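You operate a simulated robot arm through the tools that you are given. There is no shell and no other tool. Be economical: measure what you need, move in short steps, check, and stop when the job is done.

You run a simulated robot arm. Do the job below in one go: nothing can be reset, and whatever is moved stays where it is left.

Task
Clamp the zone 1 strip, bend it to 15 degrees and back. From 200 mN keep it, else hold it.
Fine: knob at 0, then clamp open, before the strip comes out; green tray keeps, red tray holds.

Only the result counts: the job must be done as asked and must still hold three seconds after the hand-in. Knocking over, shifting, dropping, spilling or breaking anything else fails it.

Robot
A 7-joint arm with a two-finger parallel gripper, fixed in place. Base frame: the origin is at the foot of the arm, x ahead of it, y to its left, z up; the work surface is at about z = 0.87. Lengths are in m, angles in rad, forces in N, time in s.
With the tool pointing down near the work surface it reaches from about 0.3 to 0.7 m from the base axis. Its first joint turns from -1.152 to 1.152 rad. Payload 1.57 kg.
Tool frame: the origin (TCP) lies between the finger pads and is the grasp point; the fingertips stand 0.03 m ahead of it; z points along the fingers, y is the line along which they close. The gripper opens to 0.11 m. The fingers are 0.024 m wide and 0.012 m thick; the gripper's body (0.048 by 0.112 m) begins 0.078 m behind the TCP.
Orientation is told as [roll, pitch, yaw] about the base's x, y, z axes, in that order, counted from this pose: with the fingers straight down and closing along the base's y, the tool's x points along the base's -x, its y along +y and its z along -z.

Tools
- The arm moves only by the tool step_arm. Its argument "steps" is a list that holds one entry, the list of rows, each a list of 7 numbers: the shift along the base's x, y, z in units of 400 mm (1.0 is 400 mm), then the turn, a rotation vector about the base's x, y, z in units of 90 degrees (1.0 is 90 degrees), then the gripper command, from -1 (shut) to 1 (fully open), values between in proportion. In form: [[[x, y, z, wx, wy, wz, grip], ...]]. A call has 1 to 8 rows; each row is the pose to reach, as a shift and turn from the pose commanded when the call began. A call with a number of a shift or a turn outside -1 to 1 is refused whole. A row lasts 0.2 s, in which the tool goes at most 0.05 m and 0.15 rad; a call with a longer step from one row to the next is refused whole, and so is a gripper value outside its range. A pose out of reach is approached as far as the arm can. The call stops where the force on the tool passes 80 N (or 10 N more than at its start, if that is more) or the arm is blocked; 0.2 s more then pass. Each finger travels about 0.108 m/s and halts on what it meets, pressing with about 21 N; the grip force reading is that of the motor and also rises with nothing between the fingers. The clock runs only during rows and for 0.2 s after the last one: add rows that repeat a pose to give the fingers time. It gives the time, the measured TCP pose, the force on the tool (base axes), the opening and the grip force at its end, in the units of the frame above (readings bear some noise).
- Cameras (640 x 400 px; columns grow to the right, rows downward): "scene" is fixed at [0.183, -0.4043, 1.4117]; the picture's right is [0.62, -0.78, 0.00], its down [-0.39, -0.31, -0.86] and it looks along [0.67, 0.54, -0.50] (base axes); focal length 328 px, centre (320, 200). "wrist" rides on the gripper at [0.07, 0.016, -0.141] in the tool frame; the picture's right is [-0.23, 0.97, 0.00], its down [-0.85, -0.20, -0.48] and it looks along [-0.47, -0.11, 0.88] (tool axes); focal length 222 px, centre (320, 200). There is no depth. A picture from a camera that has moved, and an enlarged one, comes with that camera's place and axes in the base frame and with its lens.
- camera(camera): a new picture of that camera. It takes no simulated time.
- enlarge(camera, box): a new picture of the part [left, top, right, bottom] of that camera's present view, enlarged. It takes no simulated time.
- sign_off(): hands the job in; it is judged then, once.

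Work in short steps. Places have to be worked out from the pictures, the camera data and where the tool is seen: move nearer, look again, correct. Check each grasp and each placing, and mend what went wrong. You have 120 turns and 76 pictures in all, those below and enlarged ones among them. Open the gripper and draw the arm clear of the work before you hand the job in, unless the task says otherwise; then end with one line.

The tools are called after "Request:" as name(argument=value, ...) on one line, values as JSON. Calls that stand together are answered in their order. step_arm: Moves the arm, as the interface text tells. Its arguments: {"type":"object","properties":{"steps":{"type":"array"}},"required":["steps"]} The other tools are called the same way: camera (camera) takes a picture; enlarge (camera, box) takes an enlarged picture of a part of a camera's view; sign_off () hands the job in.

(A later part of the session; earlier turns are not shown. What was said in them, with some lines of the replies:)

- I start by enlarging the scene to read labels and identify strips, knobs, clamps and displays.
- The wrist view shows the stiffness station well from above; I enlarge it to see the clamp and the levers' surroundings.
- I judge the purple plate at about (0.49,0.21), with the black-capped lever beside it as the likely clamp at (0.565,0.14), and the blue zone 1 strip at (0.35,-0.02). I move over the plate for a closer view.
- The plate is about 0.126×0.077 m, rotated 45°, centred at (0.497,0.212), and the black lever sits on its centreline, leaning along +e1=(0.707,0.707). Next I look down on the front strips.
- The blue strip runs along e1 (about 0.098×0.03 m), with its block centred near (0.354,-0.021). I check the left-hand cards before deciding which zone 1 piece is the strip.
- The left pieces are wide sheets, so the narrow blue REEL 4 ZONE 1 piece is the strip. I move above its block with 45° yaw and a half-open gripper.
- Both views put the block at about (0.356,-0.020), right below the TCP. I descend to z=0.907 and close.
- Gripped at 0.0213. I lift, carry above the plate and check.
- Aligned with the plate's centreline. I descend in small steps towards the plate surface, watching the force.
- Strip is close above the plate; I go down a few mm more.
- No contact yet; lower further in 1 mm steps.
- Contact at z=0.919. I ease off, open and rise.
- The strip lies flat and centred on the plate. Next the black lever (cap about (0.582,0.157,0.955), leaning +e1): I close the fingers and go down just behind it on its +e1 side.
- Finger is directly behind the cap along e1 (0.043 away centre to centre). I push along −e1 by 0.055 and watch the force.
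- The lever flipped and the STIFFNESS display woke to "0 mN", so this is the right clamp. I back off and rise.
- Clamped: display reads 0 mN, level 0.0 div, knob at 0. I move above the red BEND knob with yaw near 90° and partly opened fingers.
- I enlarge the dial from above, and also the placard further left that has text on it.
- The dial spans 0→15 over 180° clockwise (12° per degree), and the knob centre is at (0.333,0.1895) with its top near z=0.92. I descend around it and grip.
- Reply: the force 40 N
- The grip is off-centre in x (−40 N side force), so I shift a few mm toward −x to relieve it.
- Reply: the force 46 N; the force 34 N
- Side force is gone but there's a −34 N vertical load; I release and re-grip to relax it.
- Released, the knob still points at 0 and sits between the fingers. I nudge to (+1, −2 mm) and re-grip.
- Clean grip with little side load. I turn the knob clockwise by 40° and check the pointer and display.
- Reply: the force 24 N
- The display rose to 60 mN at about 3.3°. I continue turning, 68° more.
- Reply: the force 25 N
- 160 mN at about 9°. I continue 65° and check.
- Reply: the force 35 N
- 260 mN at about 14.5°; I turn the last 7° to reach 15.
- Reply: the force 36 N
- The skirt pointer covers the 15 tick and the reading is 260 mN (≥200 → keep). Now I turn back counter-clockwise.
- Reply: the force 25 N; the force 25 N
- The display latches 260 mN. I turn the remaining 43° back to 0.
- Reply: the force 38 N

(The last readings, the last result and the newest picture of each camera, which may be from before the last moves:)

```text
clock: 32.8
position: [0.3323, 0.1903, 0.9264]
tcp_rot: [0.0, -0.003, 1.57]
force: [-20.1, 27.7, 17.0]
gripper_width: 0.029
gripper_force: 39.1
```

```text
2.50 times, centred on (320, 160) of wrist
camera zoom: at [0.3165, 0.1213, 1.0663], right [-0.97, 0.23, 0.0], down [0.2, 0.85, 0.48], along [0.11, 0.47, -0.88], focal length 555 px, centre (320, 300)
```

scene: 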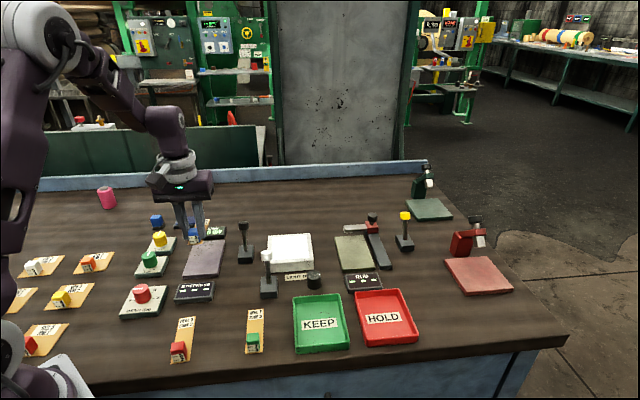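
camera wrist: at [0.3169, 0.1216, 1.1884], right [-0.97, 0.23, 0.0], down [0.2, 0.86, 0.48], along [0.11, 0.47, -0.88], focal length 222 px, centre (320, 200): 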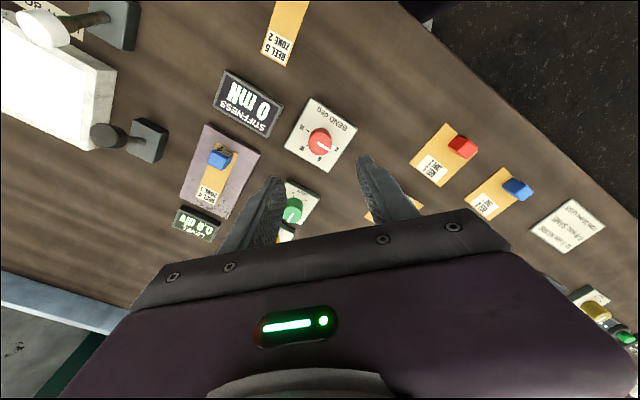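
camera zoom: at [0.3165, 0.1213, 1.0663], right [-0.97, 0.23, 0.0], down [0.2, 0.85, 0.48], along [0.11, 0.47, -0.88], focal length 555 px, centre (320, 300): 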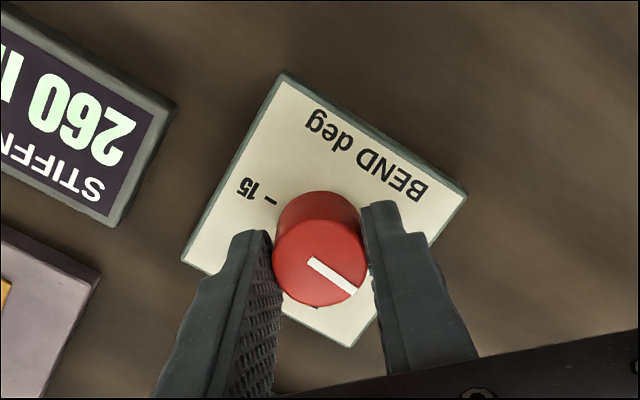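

Pointer looks a few degrees short perhaps; I open the gripper, rise and inspect.

Request:
step_arm(steps=[[[0, 0, 0, 0, 0, 0, 0.1], [0, 0, 0, 0, 0, 0, 0.1], [0, 0, 0.1, 0, 0, 0, 0.1], [0, 0, 0.2, 0, 0, 0, 0.1], [0, 0, 0.3, 0, 0, 0, 0.1]]])

Request:
enlarge(camera="wrist", box=[270, 85, 370, 185])

Request:
enlarge(camera="scene", box=[90, 230, 250, 330])

```text
clock: 34.0
position: [0.335, 0.1881, 1.047]
tcp_rot: [0.004, 0.0, 1.566]
force: [0.5, -0.9, -0.3]
gripper_width: 0.0604
gripper_force: 0.1
```

```text
4.00 times, centred on (320, 135) of wrist
camera zoom: at [0.318, 0.1193, 1.1875], right [-0.97, 0.23, 0.0], down [0.2, 0.85, 0.48], along [0.11, 0.47, -0.88], focal length 888 px, centre (320, 460)
```

zoom: 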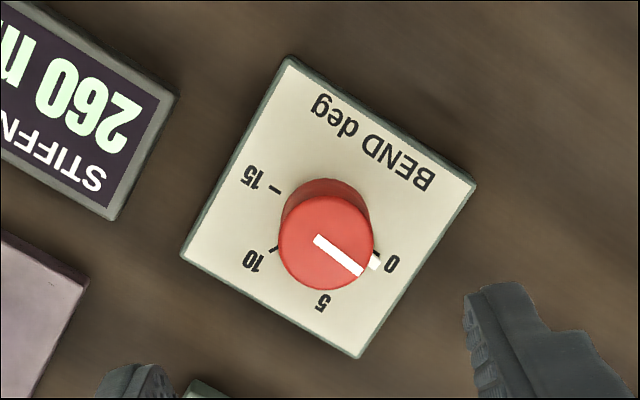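

```text
4.00 times, centred on (170, 280) of scene
camera zoom: at [0.183, -0.4043, 1.4117], right [0.62, -0.78, 0.0], down [-0.39, -0.31, -0.86], along [0.67, 0.54, -0.5], focal length 1311 px, centre (920, -120)
```

zoom: 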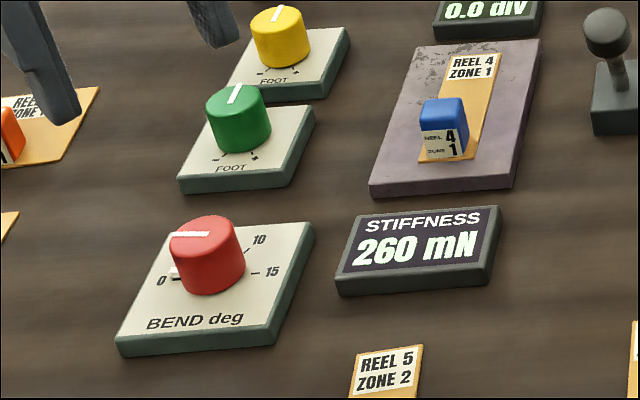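

Comparing with the start picture, the knob is about 6° (0.5 deg bend) short of 0 because the fingers slipped at the 15 stop. I re-grip and turn 8° more counter-clockwise.

Request:
step_arm(steps=[[[0, 0, -0.1, 0, 0, 0, 0.1], [0, 0, -0.2, 0, 0, 0, 0.1], [0, 0, -0.3, 0, 0, 0, 0.1], [0, 0, -0.3, 0, 0, 0, -1], [0, 0, -0.3, 0, 0, 0, -1], [0, 0, -0.3, 0, 0, 0.045, -1], [0, 0, -0.3, 0, 0, 0.085, -1], [0, 0, -0.3, 0, 0, 0.085, -1]]])

Request:
step_arm(steps=[[[0, 0, 0, 0, 0, 0, 0.1], [0, 0, 0, 0, 0, 0, 0.1], [0, 0, 0.1, 0, 0, -0.02, 0.1], [0, 0, 0.2, 0, 0, -0.05, 0.1], [0, 0, 0.3, 0, 0, -0.085, 0.1], [0, 0, 0.3, 0, 0, -0.085, 0.1]]])

Request:
enlarge(camera="wrist", box=[270, 85, 370, 185])

```text
clock: 35.8
position: [0.3319, 0.1903, 0.9252]
tcp_rot: [0.001, 0.003, 1.702]
force: [-14.5, 4.4, -33.2]
gripper_width: 0.0293
gripper_force: 39.2
```

```text
clock: 37.2
position: [0.3339, 0.1892, 1.0475]
tcp_rot: [0.0, 0.001, 1.567]
force: [-0.2, -0.2, -1.0]
gripper_width: 0.0606
gripper_force: 0.1
```

```text
4.00 times, centred on (320, 135) of wrist
camera zoom: at [0.3178, 0.1208, 1.1879], right [-0.97, 0.23, 0.0], down [0.2, 0.85, 0.48], along [0.11, 0.47, -0.88], focal length 888 px, centre (320, 460)
```

zoom: 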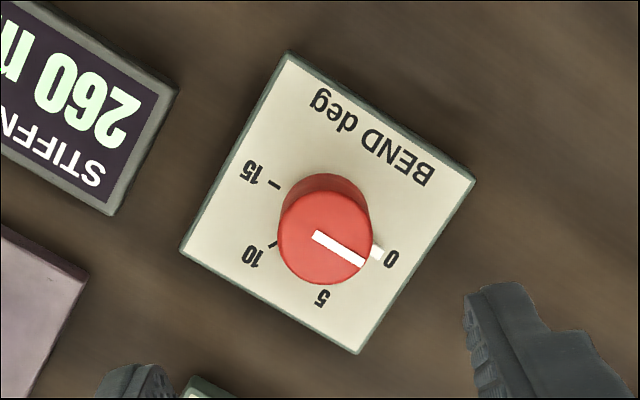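

Knob is back exactly on 0 (pointer angle matches the start). Now I go to the −e1 side of the clamp lever, TCP (0.518,0.097), yaw 45°, fingers closed.

Request:
step_arm(steps=[[[0.065, -0.033, 0, 0, 0, -0.07, -1], [0.13, -0.066, 0, 0, 0, -0.14, -1], [0.195, -0.099, 0, 0, 0, -0.21, -1], [0.26, -0.132, 0, 0, 0, -0.28, -1], [0.325, -0.165, 0, 0, 0, -0.35, -1], [0.39, -0.198, 0, 0, 0, -0.42, -1], [0.46, -0.2305, 0, 0, 0, -0.5, -1], [0.46, -0.2305, 0, 0, 0, -0.5, -1]]])

Request:
enlarge(camera="scene", box=[180, 200, 300, 300])

Request:
camera(camera="wrist")

```text
clock: 39.0
position: [0.5158, 0.0978, 1.0458]
tcp_rot: [-0.001, 0.001, 0.781]
force: [0.7, 0.2, -1.6]
gripper_width: 0.0003
gripper_force: 21.1
```

```text
4.00 times, centred on (240, 250) of scene
camera zoom: at [0.183, -0.4043, 1.4117], right [0.62, -0.78, 0.0], down [-0.39, -0.31, -0.86], along [0.67, 0.54, -0.5], focal length 1311 px, centre (640, 0)
```

zoom: 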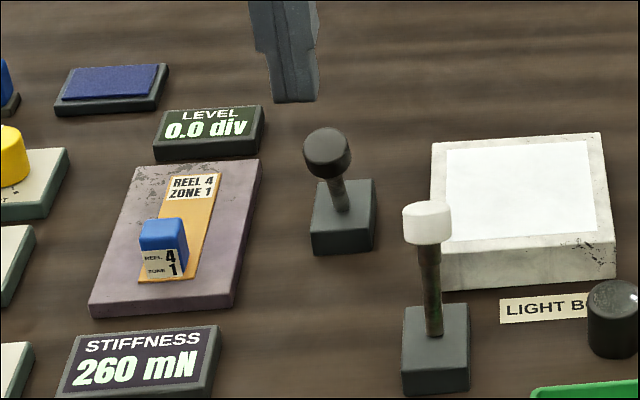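

```text
29 pictures are left
camera wrist: at [0.4557, 0.0599, 1.1864], right [-0.52, 0.85, 0.0], down [0.75, 0.46, 0.48], along [0.41, 0.25, -0.88], focal length 222 px, centre (320, 200)
```

wrist: 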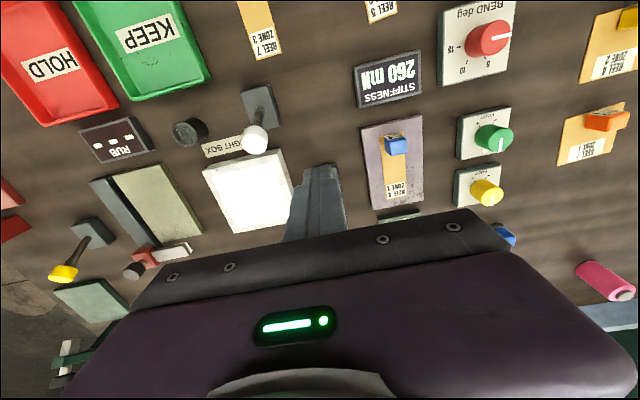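

Fingers are above the spot on the −e1 side of the lever. I descend and check.

Request:
step_arm(steps=[[[0, 0, -0.1, 0, 0, 0, -1], [0, 0, -0.2, 0, 0, 0, -1], [0, 0, -0.2, 0, 0, 0, -1]]])

Request:
enlarge(camera="scene", box=[180, 200, 300, 300])

```text
clock: 39.8
position: [0.5172, 0.0965, 0.9662]
tcp_rot: [0.001, -0.001, 0.782]
force: [-0.1, -0.5, -0.4]
gripper_width: 0.0
gripper_force: 21.5
```

```text
4.00 times, centred on (240, 250) of scene
camera zoom: at [0.183, -0.4043, 1.4117], right [0.62, -0.78, 0.0], down [-0.39, -0.31, -0.86], along [0.67, 0.54, -0.5], focal length 1311 px, centre (640, 0)
```

zoom: 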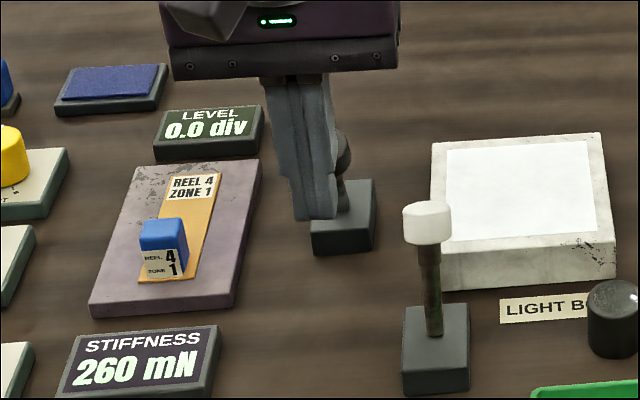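

Finger is right behind the cap along e1. I push +e1 by about 0.055.

Request:
step_arm(steps=[[[0.025, 0.02, 0, 0, 0, 0, -1], [0.043, 0.037, 0, 0, 0, 0, -1], [0.058, 0.052, 0, 0, 0, 0, -1], [0.073, 0.067, 0, 0, 0, 0, -1], [0.088, 0.082, 0, 0, 0, 0, -1], [0.1, 0.094, 0, 0, 0, 0, -1]]])

Request:
enlarge(camera="scene", box=[180, 200, 300, 300])

```text
clock: 41.2
position: [0.5571, 0.1344, 0.9664]
tcp_rot: [0.001, 0.0, 0.78]
force: [0.2, 0.6, -0.4]
gripper_width: 0.0
gripper_force: 21.4
```

```text
4.00 times, centred on (240, 250) of scene
camera zoom: at [0.183, -0.4043, 1.4117], right [0.62, -0.78, 0.0], down [-0.39, -0.31, -0.86], along [0.67, 0.54, -0.5], focal length 1311 px, centre (640, 0)
```

zoom: 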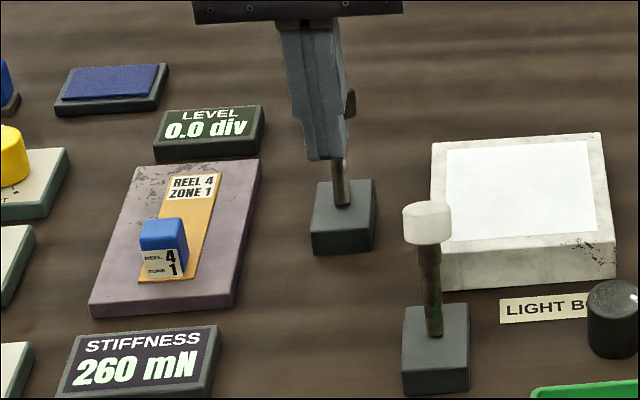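

The lever appears thrown back. I retreat −e1, rise and check.

Request:
step_arm(steps=[[[-0.04, -0.04, 0, 0, 0, 0, -1], [-0.07, -0.07, 0.03, 0, 0, 0, -1], [-0.08, -0.08, 0.13, 0, 0, 0, -1], [-0.08, -0.08, 0.2, 0, 0, 0, -0.2], [-0.08, -0.08, 0.2, 0, 0, 0, -0.2]]])

Request:
enlarge(camera="scene", box=[110, 210, 290, 322])

```text
clock: 42.4
position: [0.5237, 0.1038, 1.0479]
tcp_rot: [0.0, -0.001, 0.781]
force: [0.4, 0.6, 0.1]
gripper_width: 0.044
gripper_force: 0.1
```

```text
3.56 times, centred on (200, 266) of scene
camera zoom: at [0.183, -0.4043, 1.4117], right [0.62, -0.78, 0.0], down [-0.39, -0.31, -0.86], along [0.67, 0.54, -0.5], focal length 1165 px, centre (747, -35)
```

zoom: 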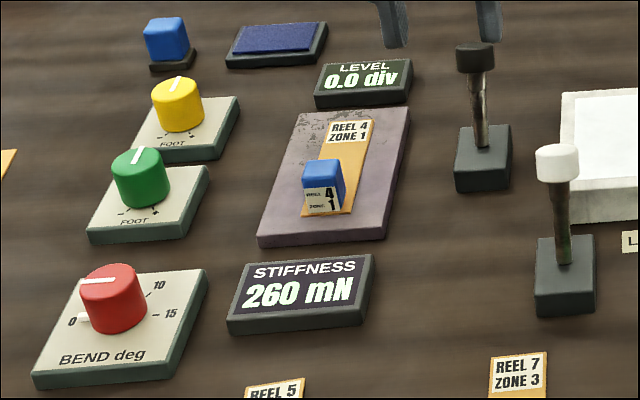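

Clamp lever is upright-leaning as at the start, knob at 0, reading 260 mN. I go back over the block at (0.470,0.185) and re-grasp.

Request:
step_arm(steps=[[[-0.045, 0.07, 0, 0, 0, 0, -0.2], [-0.09, 0.14, 0, 0, 0, 0, -0.2], [-0.134, 0.203, 0, 0, 0, 0, -0.2], [-0.134, 0.203, -0.1, 0, 0, 0, -0.2], [-0.134, 0.203, -0.2, 0, 0, 0, -0.2], [-0.134, 0.203, -0.25, 0, 0, 0, -0.2]]])

Request:
enlarge(camera="scene", box=[180, 220, 260, 280])

Request:
enlarge(camera="wrist", box=[240, 80, 400, 240])

```text
clock: 43.8
position: [0.4736, 0.183, 0.9453]
tcp_rot: [0.0, 0.002, 0.781]
force: [-0.3, 0.4, -0.3]
gripper_width: 0.044
gripper_force: 0.0
```

```text
6.67 times, centred on (220, 250) of scene
camera zoom: at [0.183, -0.4043, 1.4117], right [0.62, -0.78, 0.0], down [-0.39, -0.31, -0.86], along [0.67, 0.54, -0.5], focal length 2185 px, centre (987, -133)
```

zoom: 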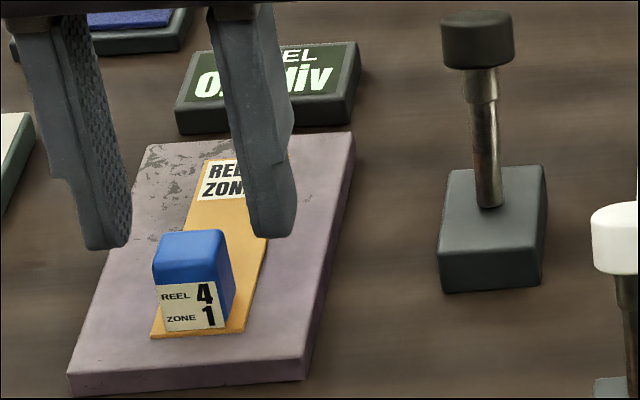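

```text
2.50 times, centred on (320, 160) of wrist
camera zoom: at [0.412, 0.1458, 1.0866], right [-0.53, 0.85, 0.0], down [0.75, 0.46, 0.48], along [0.41, 0.25, -0.88], focal length 555 px, centre (320, 300)
```

zoom: 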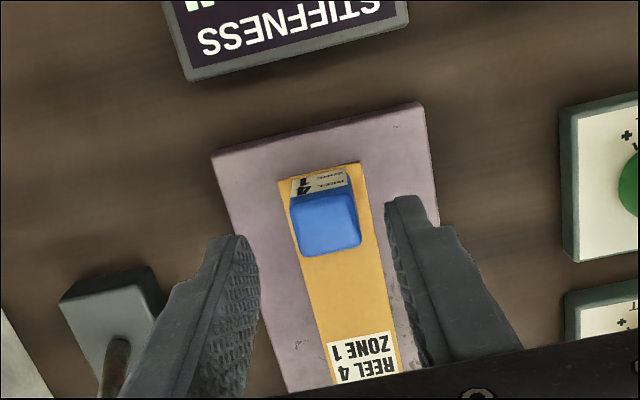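

Block is centred between the fingers; I correct by (−3,+1.5) mm, lower to z≈0.9205 and close.

Request:
step_arm(steps=[[[-0.0075, 0.004, -0.03, 0, 0, 0, -0.2], [-0.0075, 0.004, -0.061, 0, 0, 0, -0.2], [-0.0075, 0.004, -0.061, 0, 0, 0, -0.2], [-0.0075, 0.004, -0.061, 0, 0, 0, -1], [-0.0075, 0.004, -0.061, 0, 0, 0, -1]]])

Request:
step_arm(steps=[[[0, 0, 0.05, 0, 0, 0, -1], [0, 0, 0.15, 0, 0, 0, -1], [0, 0, 0.25, 0, 0, 0, -1], [0, 0, 0.3, 0, 0, 0, -1]]])

Request:
camera(camera="scene")

```text
clock: 45.0
position: [0.4678, 0.1856, 0.9226]
tcp_rot: [0.001, 0.0, 0.782]
force: [-0.5, -0.6, -0.8]
gripper_width: 0.0211
gripper_force: 20.8
```

```text
clock: 46.0
position: [0.4669, 0.1862, 1.0419]
tcp_rot: [0.001, 0.0, 0.781]
force: [-0.1, 0.5, -0.6]
gripper_width: 0.0208
gripper_force: 21.0
```

```text
23 pictures are left
```

scene: 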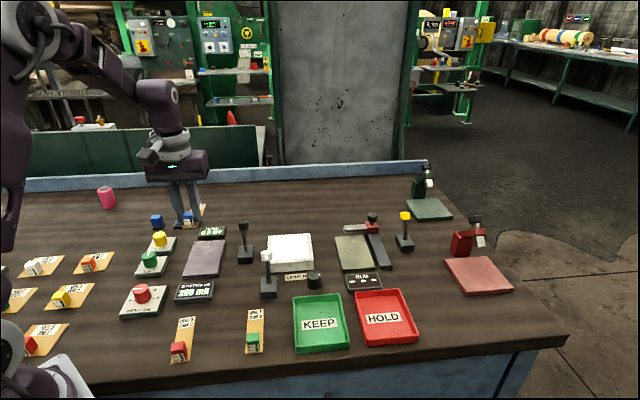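

The strip is lifted with a firm grip. The KEEP tray is centred near (0.527,−0.127), so I carry the strip at height to TCP (0.500,−0.154).

Request:
step_arm(steps=[[[0.01, -0.1, 0.04, 0, 0, 0, -1], [0.02, -0.21, 0.05, 0, 0, 0, -1], [0.03, -0.32, 0.05, 0, 0, 0, -1], [0.04, -0.43, 0.05, 0, 0, 0, -1], [0.05, -0.54, 0.05, 0, 0, 0, -1], [0.06, -0.65, 0.05, 0, 0, 0, -1], [0.07, -0.76, 0.05, 0, 0, 0, -1], [0.083, -0.85, 0.05, 0, 0, 0, -1]]])

Request:
enlarge(camera="wrist", box=[200, 40, 440, 190])

Request:
enlarge(camera="scene", box=[260, 230, 420, 370])

```text
clock: 47.8
position: [0.5013, -0.1541, 1.0638]
tcp_rot: [0.0, -0.001, 0.783]
force: [0.4, -0.3, -0.5]
gripper_width: 0.0207
gripper_force: 20.7
```

```text
2.67 times, centred on (320, 115) of wrist
camera zoom: at [0.4408, -0.1914, 1.2042], right [-0.53, 0.85, 0.0], down [0.75, 0.46, 0.48], along [0.41, 0.25, -0.88], focal length 592 px, centre (320, 427)
```

zoom: 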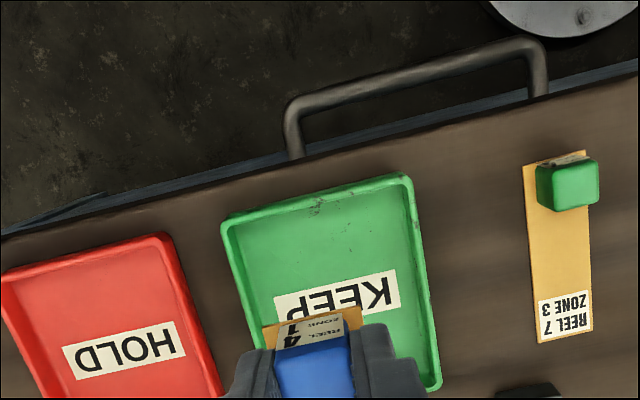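

```text
2.86 times, centred on (340, 300) of scene
camera zoom: at [0.183, -0.4043, 1.4117], right [0.62, -0.78, 0.0], down [-0.39, -0.31, -0.86], along [0.67, 0.54, -0.5], focal length 936 px, centre (263, -86)
```

zoom: 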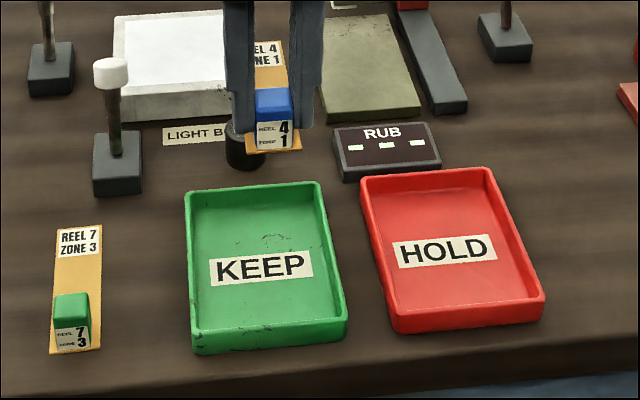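

Tray measures about 0.115×0.098 outside, centred near (0.522,−0.1285), and the strip is 0.099 long, so e1 alignment matters. I shift −5 mm in x and lower to z≈0.95 for a closer look.

Request:
step_arm(steps=[[[-0.012, 0, -0.1, 0, 0, 0, -1], [-0.012, 0, -0.2, 0, 0, 0, -1], [-0.012, 0, -0.28, 0, 0, 0, -1], [-0.012, 0, -0.28, 0, 0, 0, -1]]])

Request:
enlarge(camera="wrist", box=[220, 60, 420, 185])

Request:
enlarge(camera="scene", box=[270, 270, 370, 360])

```text
clock: 48.8
position: [0.4978, -0.1543, 0.95]
tcp_rot: [-0.002, -0.001, 0.783]
force: [0.3, -0.3, 0.0]
gripper_width: 0.0208
gripper_force: 21.3
```

```text
3.20 times, centred on (320, 122) of wrist
camera zoom: at [0.4359, -0.1915, 1.0903], right [-0.53, 0.85, 0.0], down [0.75, 0.46, 0.48], along [0.41, 0.25, -0.88], focal length 711 px, centre (320, 448)
```

zoom: 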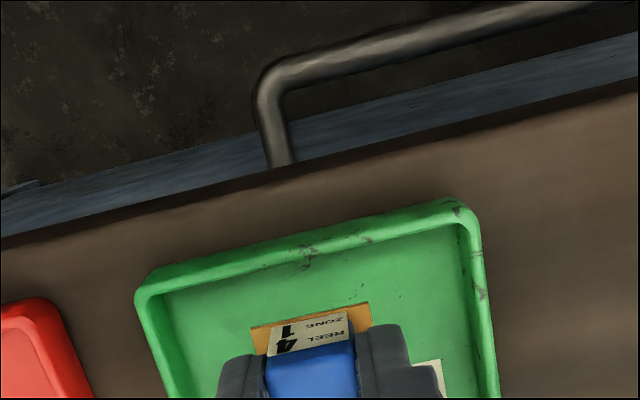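

```text
4.44 times, centred on (320, 315) of scene
camera zoom: at [0.183, -0.4043, 1.4117], right [0.62, -0.78, 0.0], down [-0.39, -0.31, -0.86], along [0.67, 0.54, -0.5], focal length 1456 px, centre (320, -311)
```

zoom: 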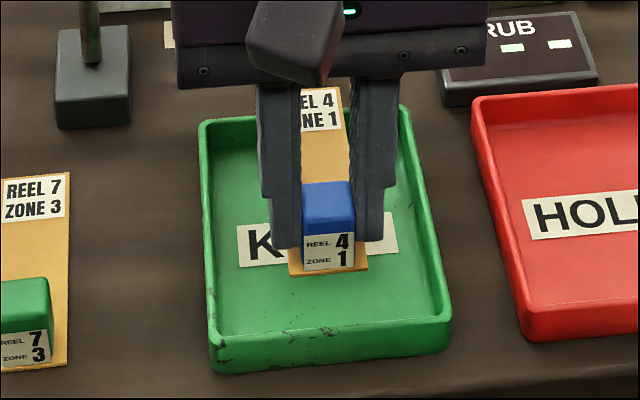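

Estimates agree the strip needs about 3 mm further toward −e1; laterally it is well inside. I apply that and lower into the tray.

Request:
step_arm(steps=[[[-0.0053, -0.0053, -0.03, 0, 0, 0, -1], [-0.0053, -0.0053, -0.055, 0, 0, 0, -1], [-0.0053, -0.0053, -0.07, 0, 0, 0, -1], [-0.0053, -0.0053, -0.08, 0, 0, 0, -1], [-0.0053, -0.0053, -0.08, 0, 0, 0, -1]]])

Request:
enlarge(camera="scene", box=[270, 270, 370, 360])

Request:
enlarge(camera="wrist", box=[220, 60, 420, 185])

```text
clock: 50.0
position: [0.4944, -0.1549, 0.9165]
tcp_rot: [0.0, -0.001, 0.781]
force: [-0.1, -0.3, -0.1]
gripper_width: 0.0209
gripper_force: 20.8
```

```text
4.44 times, centred on (320, 315) of scene
camera zoom: at [0.183, -0.4043, 1.4117], right [0.62, -0.78, 0.0], down [-0.39, -0.31, -0.86], along [0.67, 0.54, -0.5], focal length 1456 px, centre (320, -311)
```

zoom: 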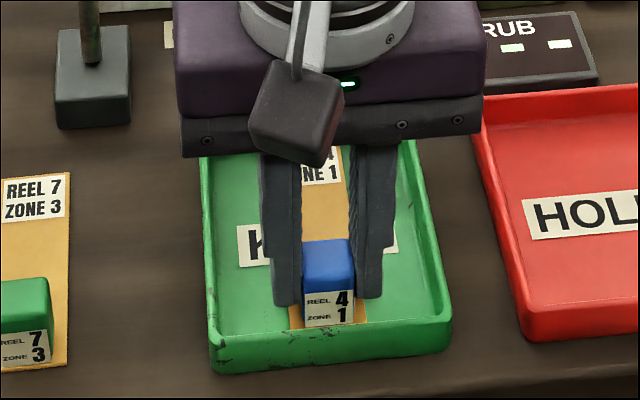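

```text
3.20 times, centred on (320, 122) of wrist
camera zoom: at [0.4342, -0.193, 1.0581], right [-0.53, 0.85, 0.0], down [0.75, 0.46, 0.48], along [0.41, 0.25, -0.88], focal length 711 px, centre (320, 448)
```

zoom: 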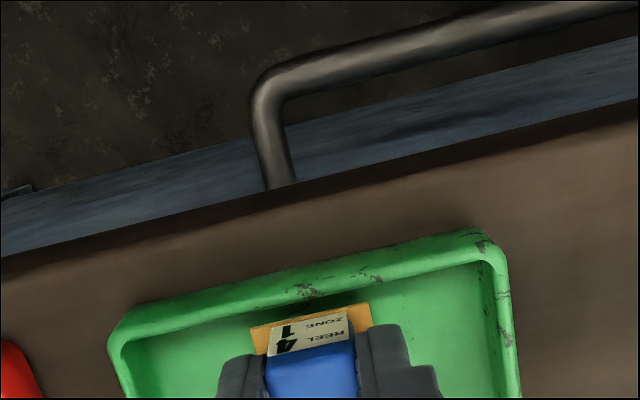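

No contact yet and a small gap to the near wall remains; I lower a few more mm.

Request:
step_arm(steps=[[[0, 0, -0.005, 0, 0, 0, -1], [0, 0, -0.01, 0, 0, 0, -1], [0, 0, -0.01, 0, 0, 0, -1]]])

```text
clock: 50.8
position: [0.4956, -0.1557, 0.9125]
tcp_rot: [0.0, 0.001, 0.783]
force: [0.7, -0.1, -0.1]
gripper_width: 0.021
gripper_force: 20.5
```

Request:
step_arm(steps=[[[0, 0, -0.004, 0, 0, 0, -1], [0, 0, -0.004, 0, 0, 0, -1]]])

Request:
enlarge(camera="scene", box=[290, 290, 360, 360])

```text
clock: 51.4
position: [0.4956, -0.1555, 0.9127]
tcp_rot: [-0.002, -0.004, 0.783]
force: [-3.7, 0.8, 22.9]
gripper_width: 0.021
gripper_force: 20.5
```

```text
5.71 times, centred on (325, 325) of scene
camera zoom: at [0.1825, -0.4042, 1.4118], right [0.62, -0.78, 0.0], down [-0.39, -0.31, -0.86], along [0.67, 0.54, -0.5], focal length 1873 px, centre (291, -514)
```

zoom: 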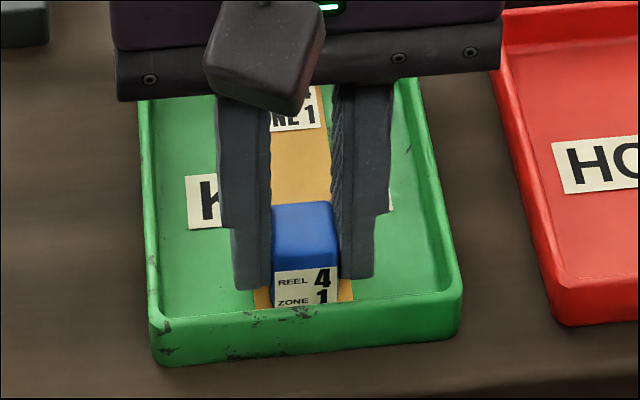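

Contact with the tray floor (23 N), strip lying inside. I ease up slightly, open and rise.

Request:
step_arm(steps=[[[0, 0, 0.004, 0, 0, 0, -1], [0, 0, 0.004, 0, 0, 0, -0.3], [0, 0, 0.004, 0, 0, 0, -0.3], [0, 0, 0.05, 0, 0, 0, -0.3], [0, 0, 0.15, 0, 0, 0, -0.3], [0, 0, 0.25, 0, 0, 0, -0.3], [0, 0, 0.35, 0, 0, 0, -0.3]]])

Request:
enlarge(camera="scene", box=[270, 270, 370, 360])

Request:
enlarge(camera="wrist", box=[200, 40, 440, 190])

```text
clock: 53.0
position: [0.4928, -0.1559, 1.0534]
tcp_rot: [0.0, 0.001, 0.782]
force: [-0.2, -0.9, -0.1]
gripper_width: 0.0385
gripper_force: 0.0
```

```text
4.44 times, centred on (320, 315) of scene
camera zoom: at [0.1829, -0.4043, 1.4117], right [0.62, -0.78, 0.0], down [-0.39, -0.31, -0.86], along [0.67, 0.54, -0.5], focal length 1456 px, centre (320, -311)
```

zoom: 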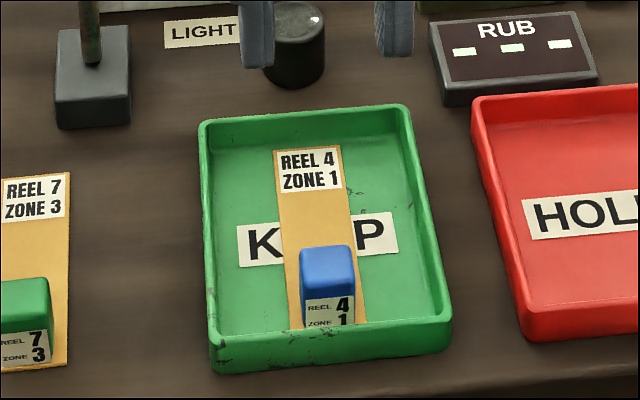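

```text
2.67 times, centred on (320, 115) of wrist
camera zoom: at [0.4328, -0.1936, 1.1937], right [-0.53, 0.85, 0.0], down [0.75, 0.46, 0.48], along [0.41, 0.25, -0.88], focal length 592 px, centre (320, 427)
```

zoom: 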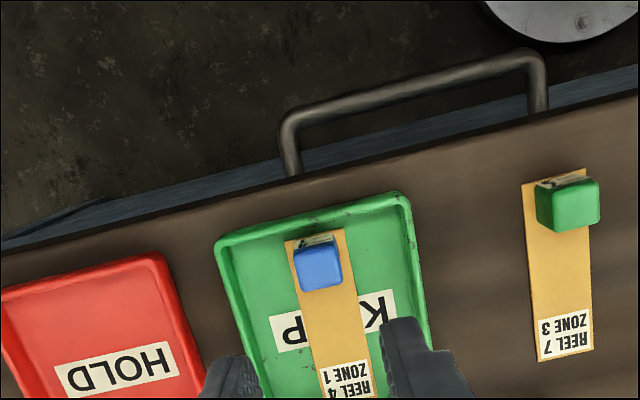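

The strip lies flat inside the KEEP tray. I raise the arm clear and take a final look.

Request:
step_arm(steps=[[[0, 0.05, 0.1, 0, 0, 0, 0], [0, 0.1, 0.2, 0, 0, 0, 0.5], [-0.05, 0.2, 0.28, 0, 0, 0, 1], [-0.05, 0.3, 0.3, 0, 0, 0, 1]]])

Request:
camera(camera="scene")

```text
refused: row 3 steps farther than a row can; nothing moved
```

```text
13 pictures are left
```

scene: 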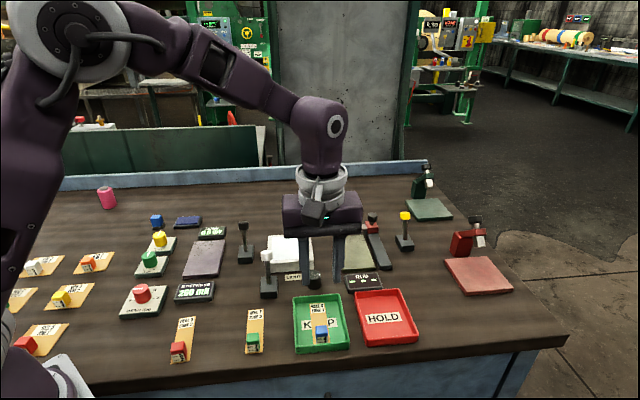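

One row was too long, so I repeat with shorter steps.

Request:
step_arm(steps=[[[0, 0.03, 0.1, 0, 0, 0, 0], [0, 0.06, 0.2, 0, 0, 0, 0.5], [0, 0.09, 0.3, 0, 0, 0, 1], [0, 0.12, 0.4, 0, 0, 0, 1]]])

Request:
camera(camera="scene")

```text
clock: 54.0
position: [0.4944, -0.1055, 1.2128]
tcp_rot: [0.001, 0.0, 0.783]
force: [0.6, 0.5, 0.4]
gripper_width: 0.1098
gripper_force: 0.0
```

```text
12 pictures are left
```

scene: 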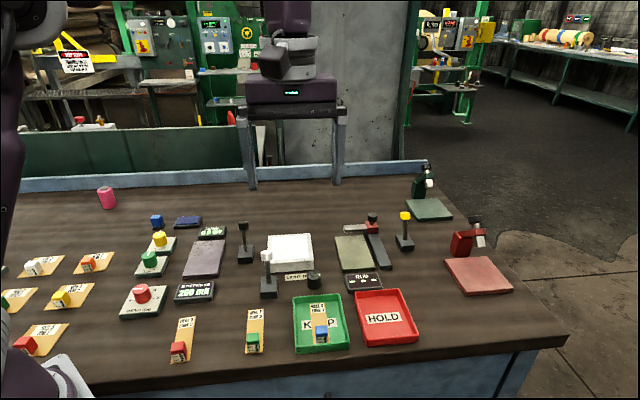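

Everything is in place: strip in KEEP, knob at 0, clamp open, arm clear. I hand in.

Request:
sign_off()

```text
The job is handed in.
```

The zone 1 strip (reel 4) read 260 mN at 15 degrees, so it went in the green KEEP tray, taken out only after the knob was back at 0 and the clamp was open.
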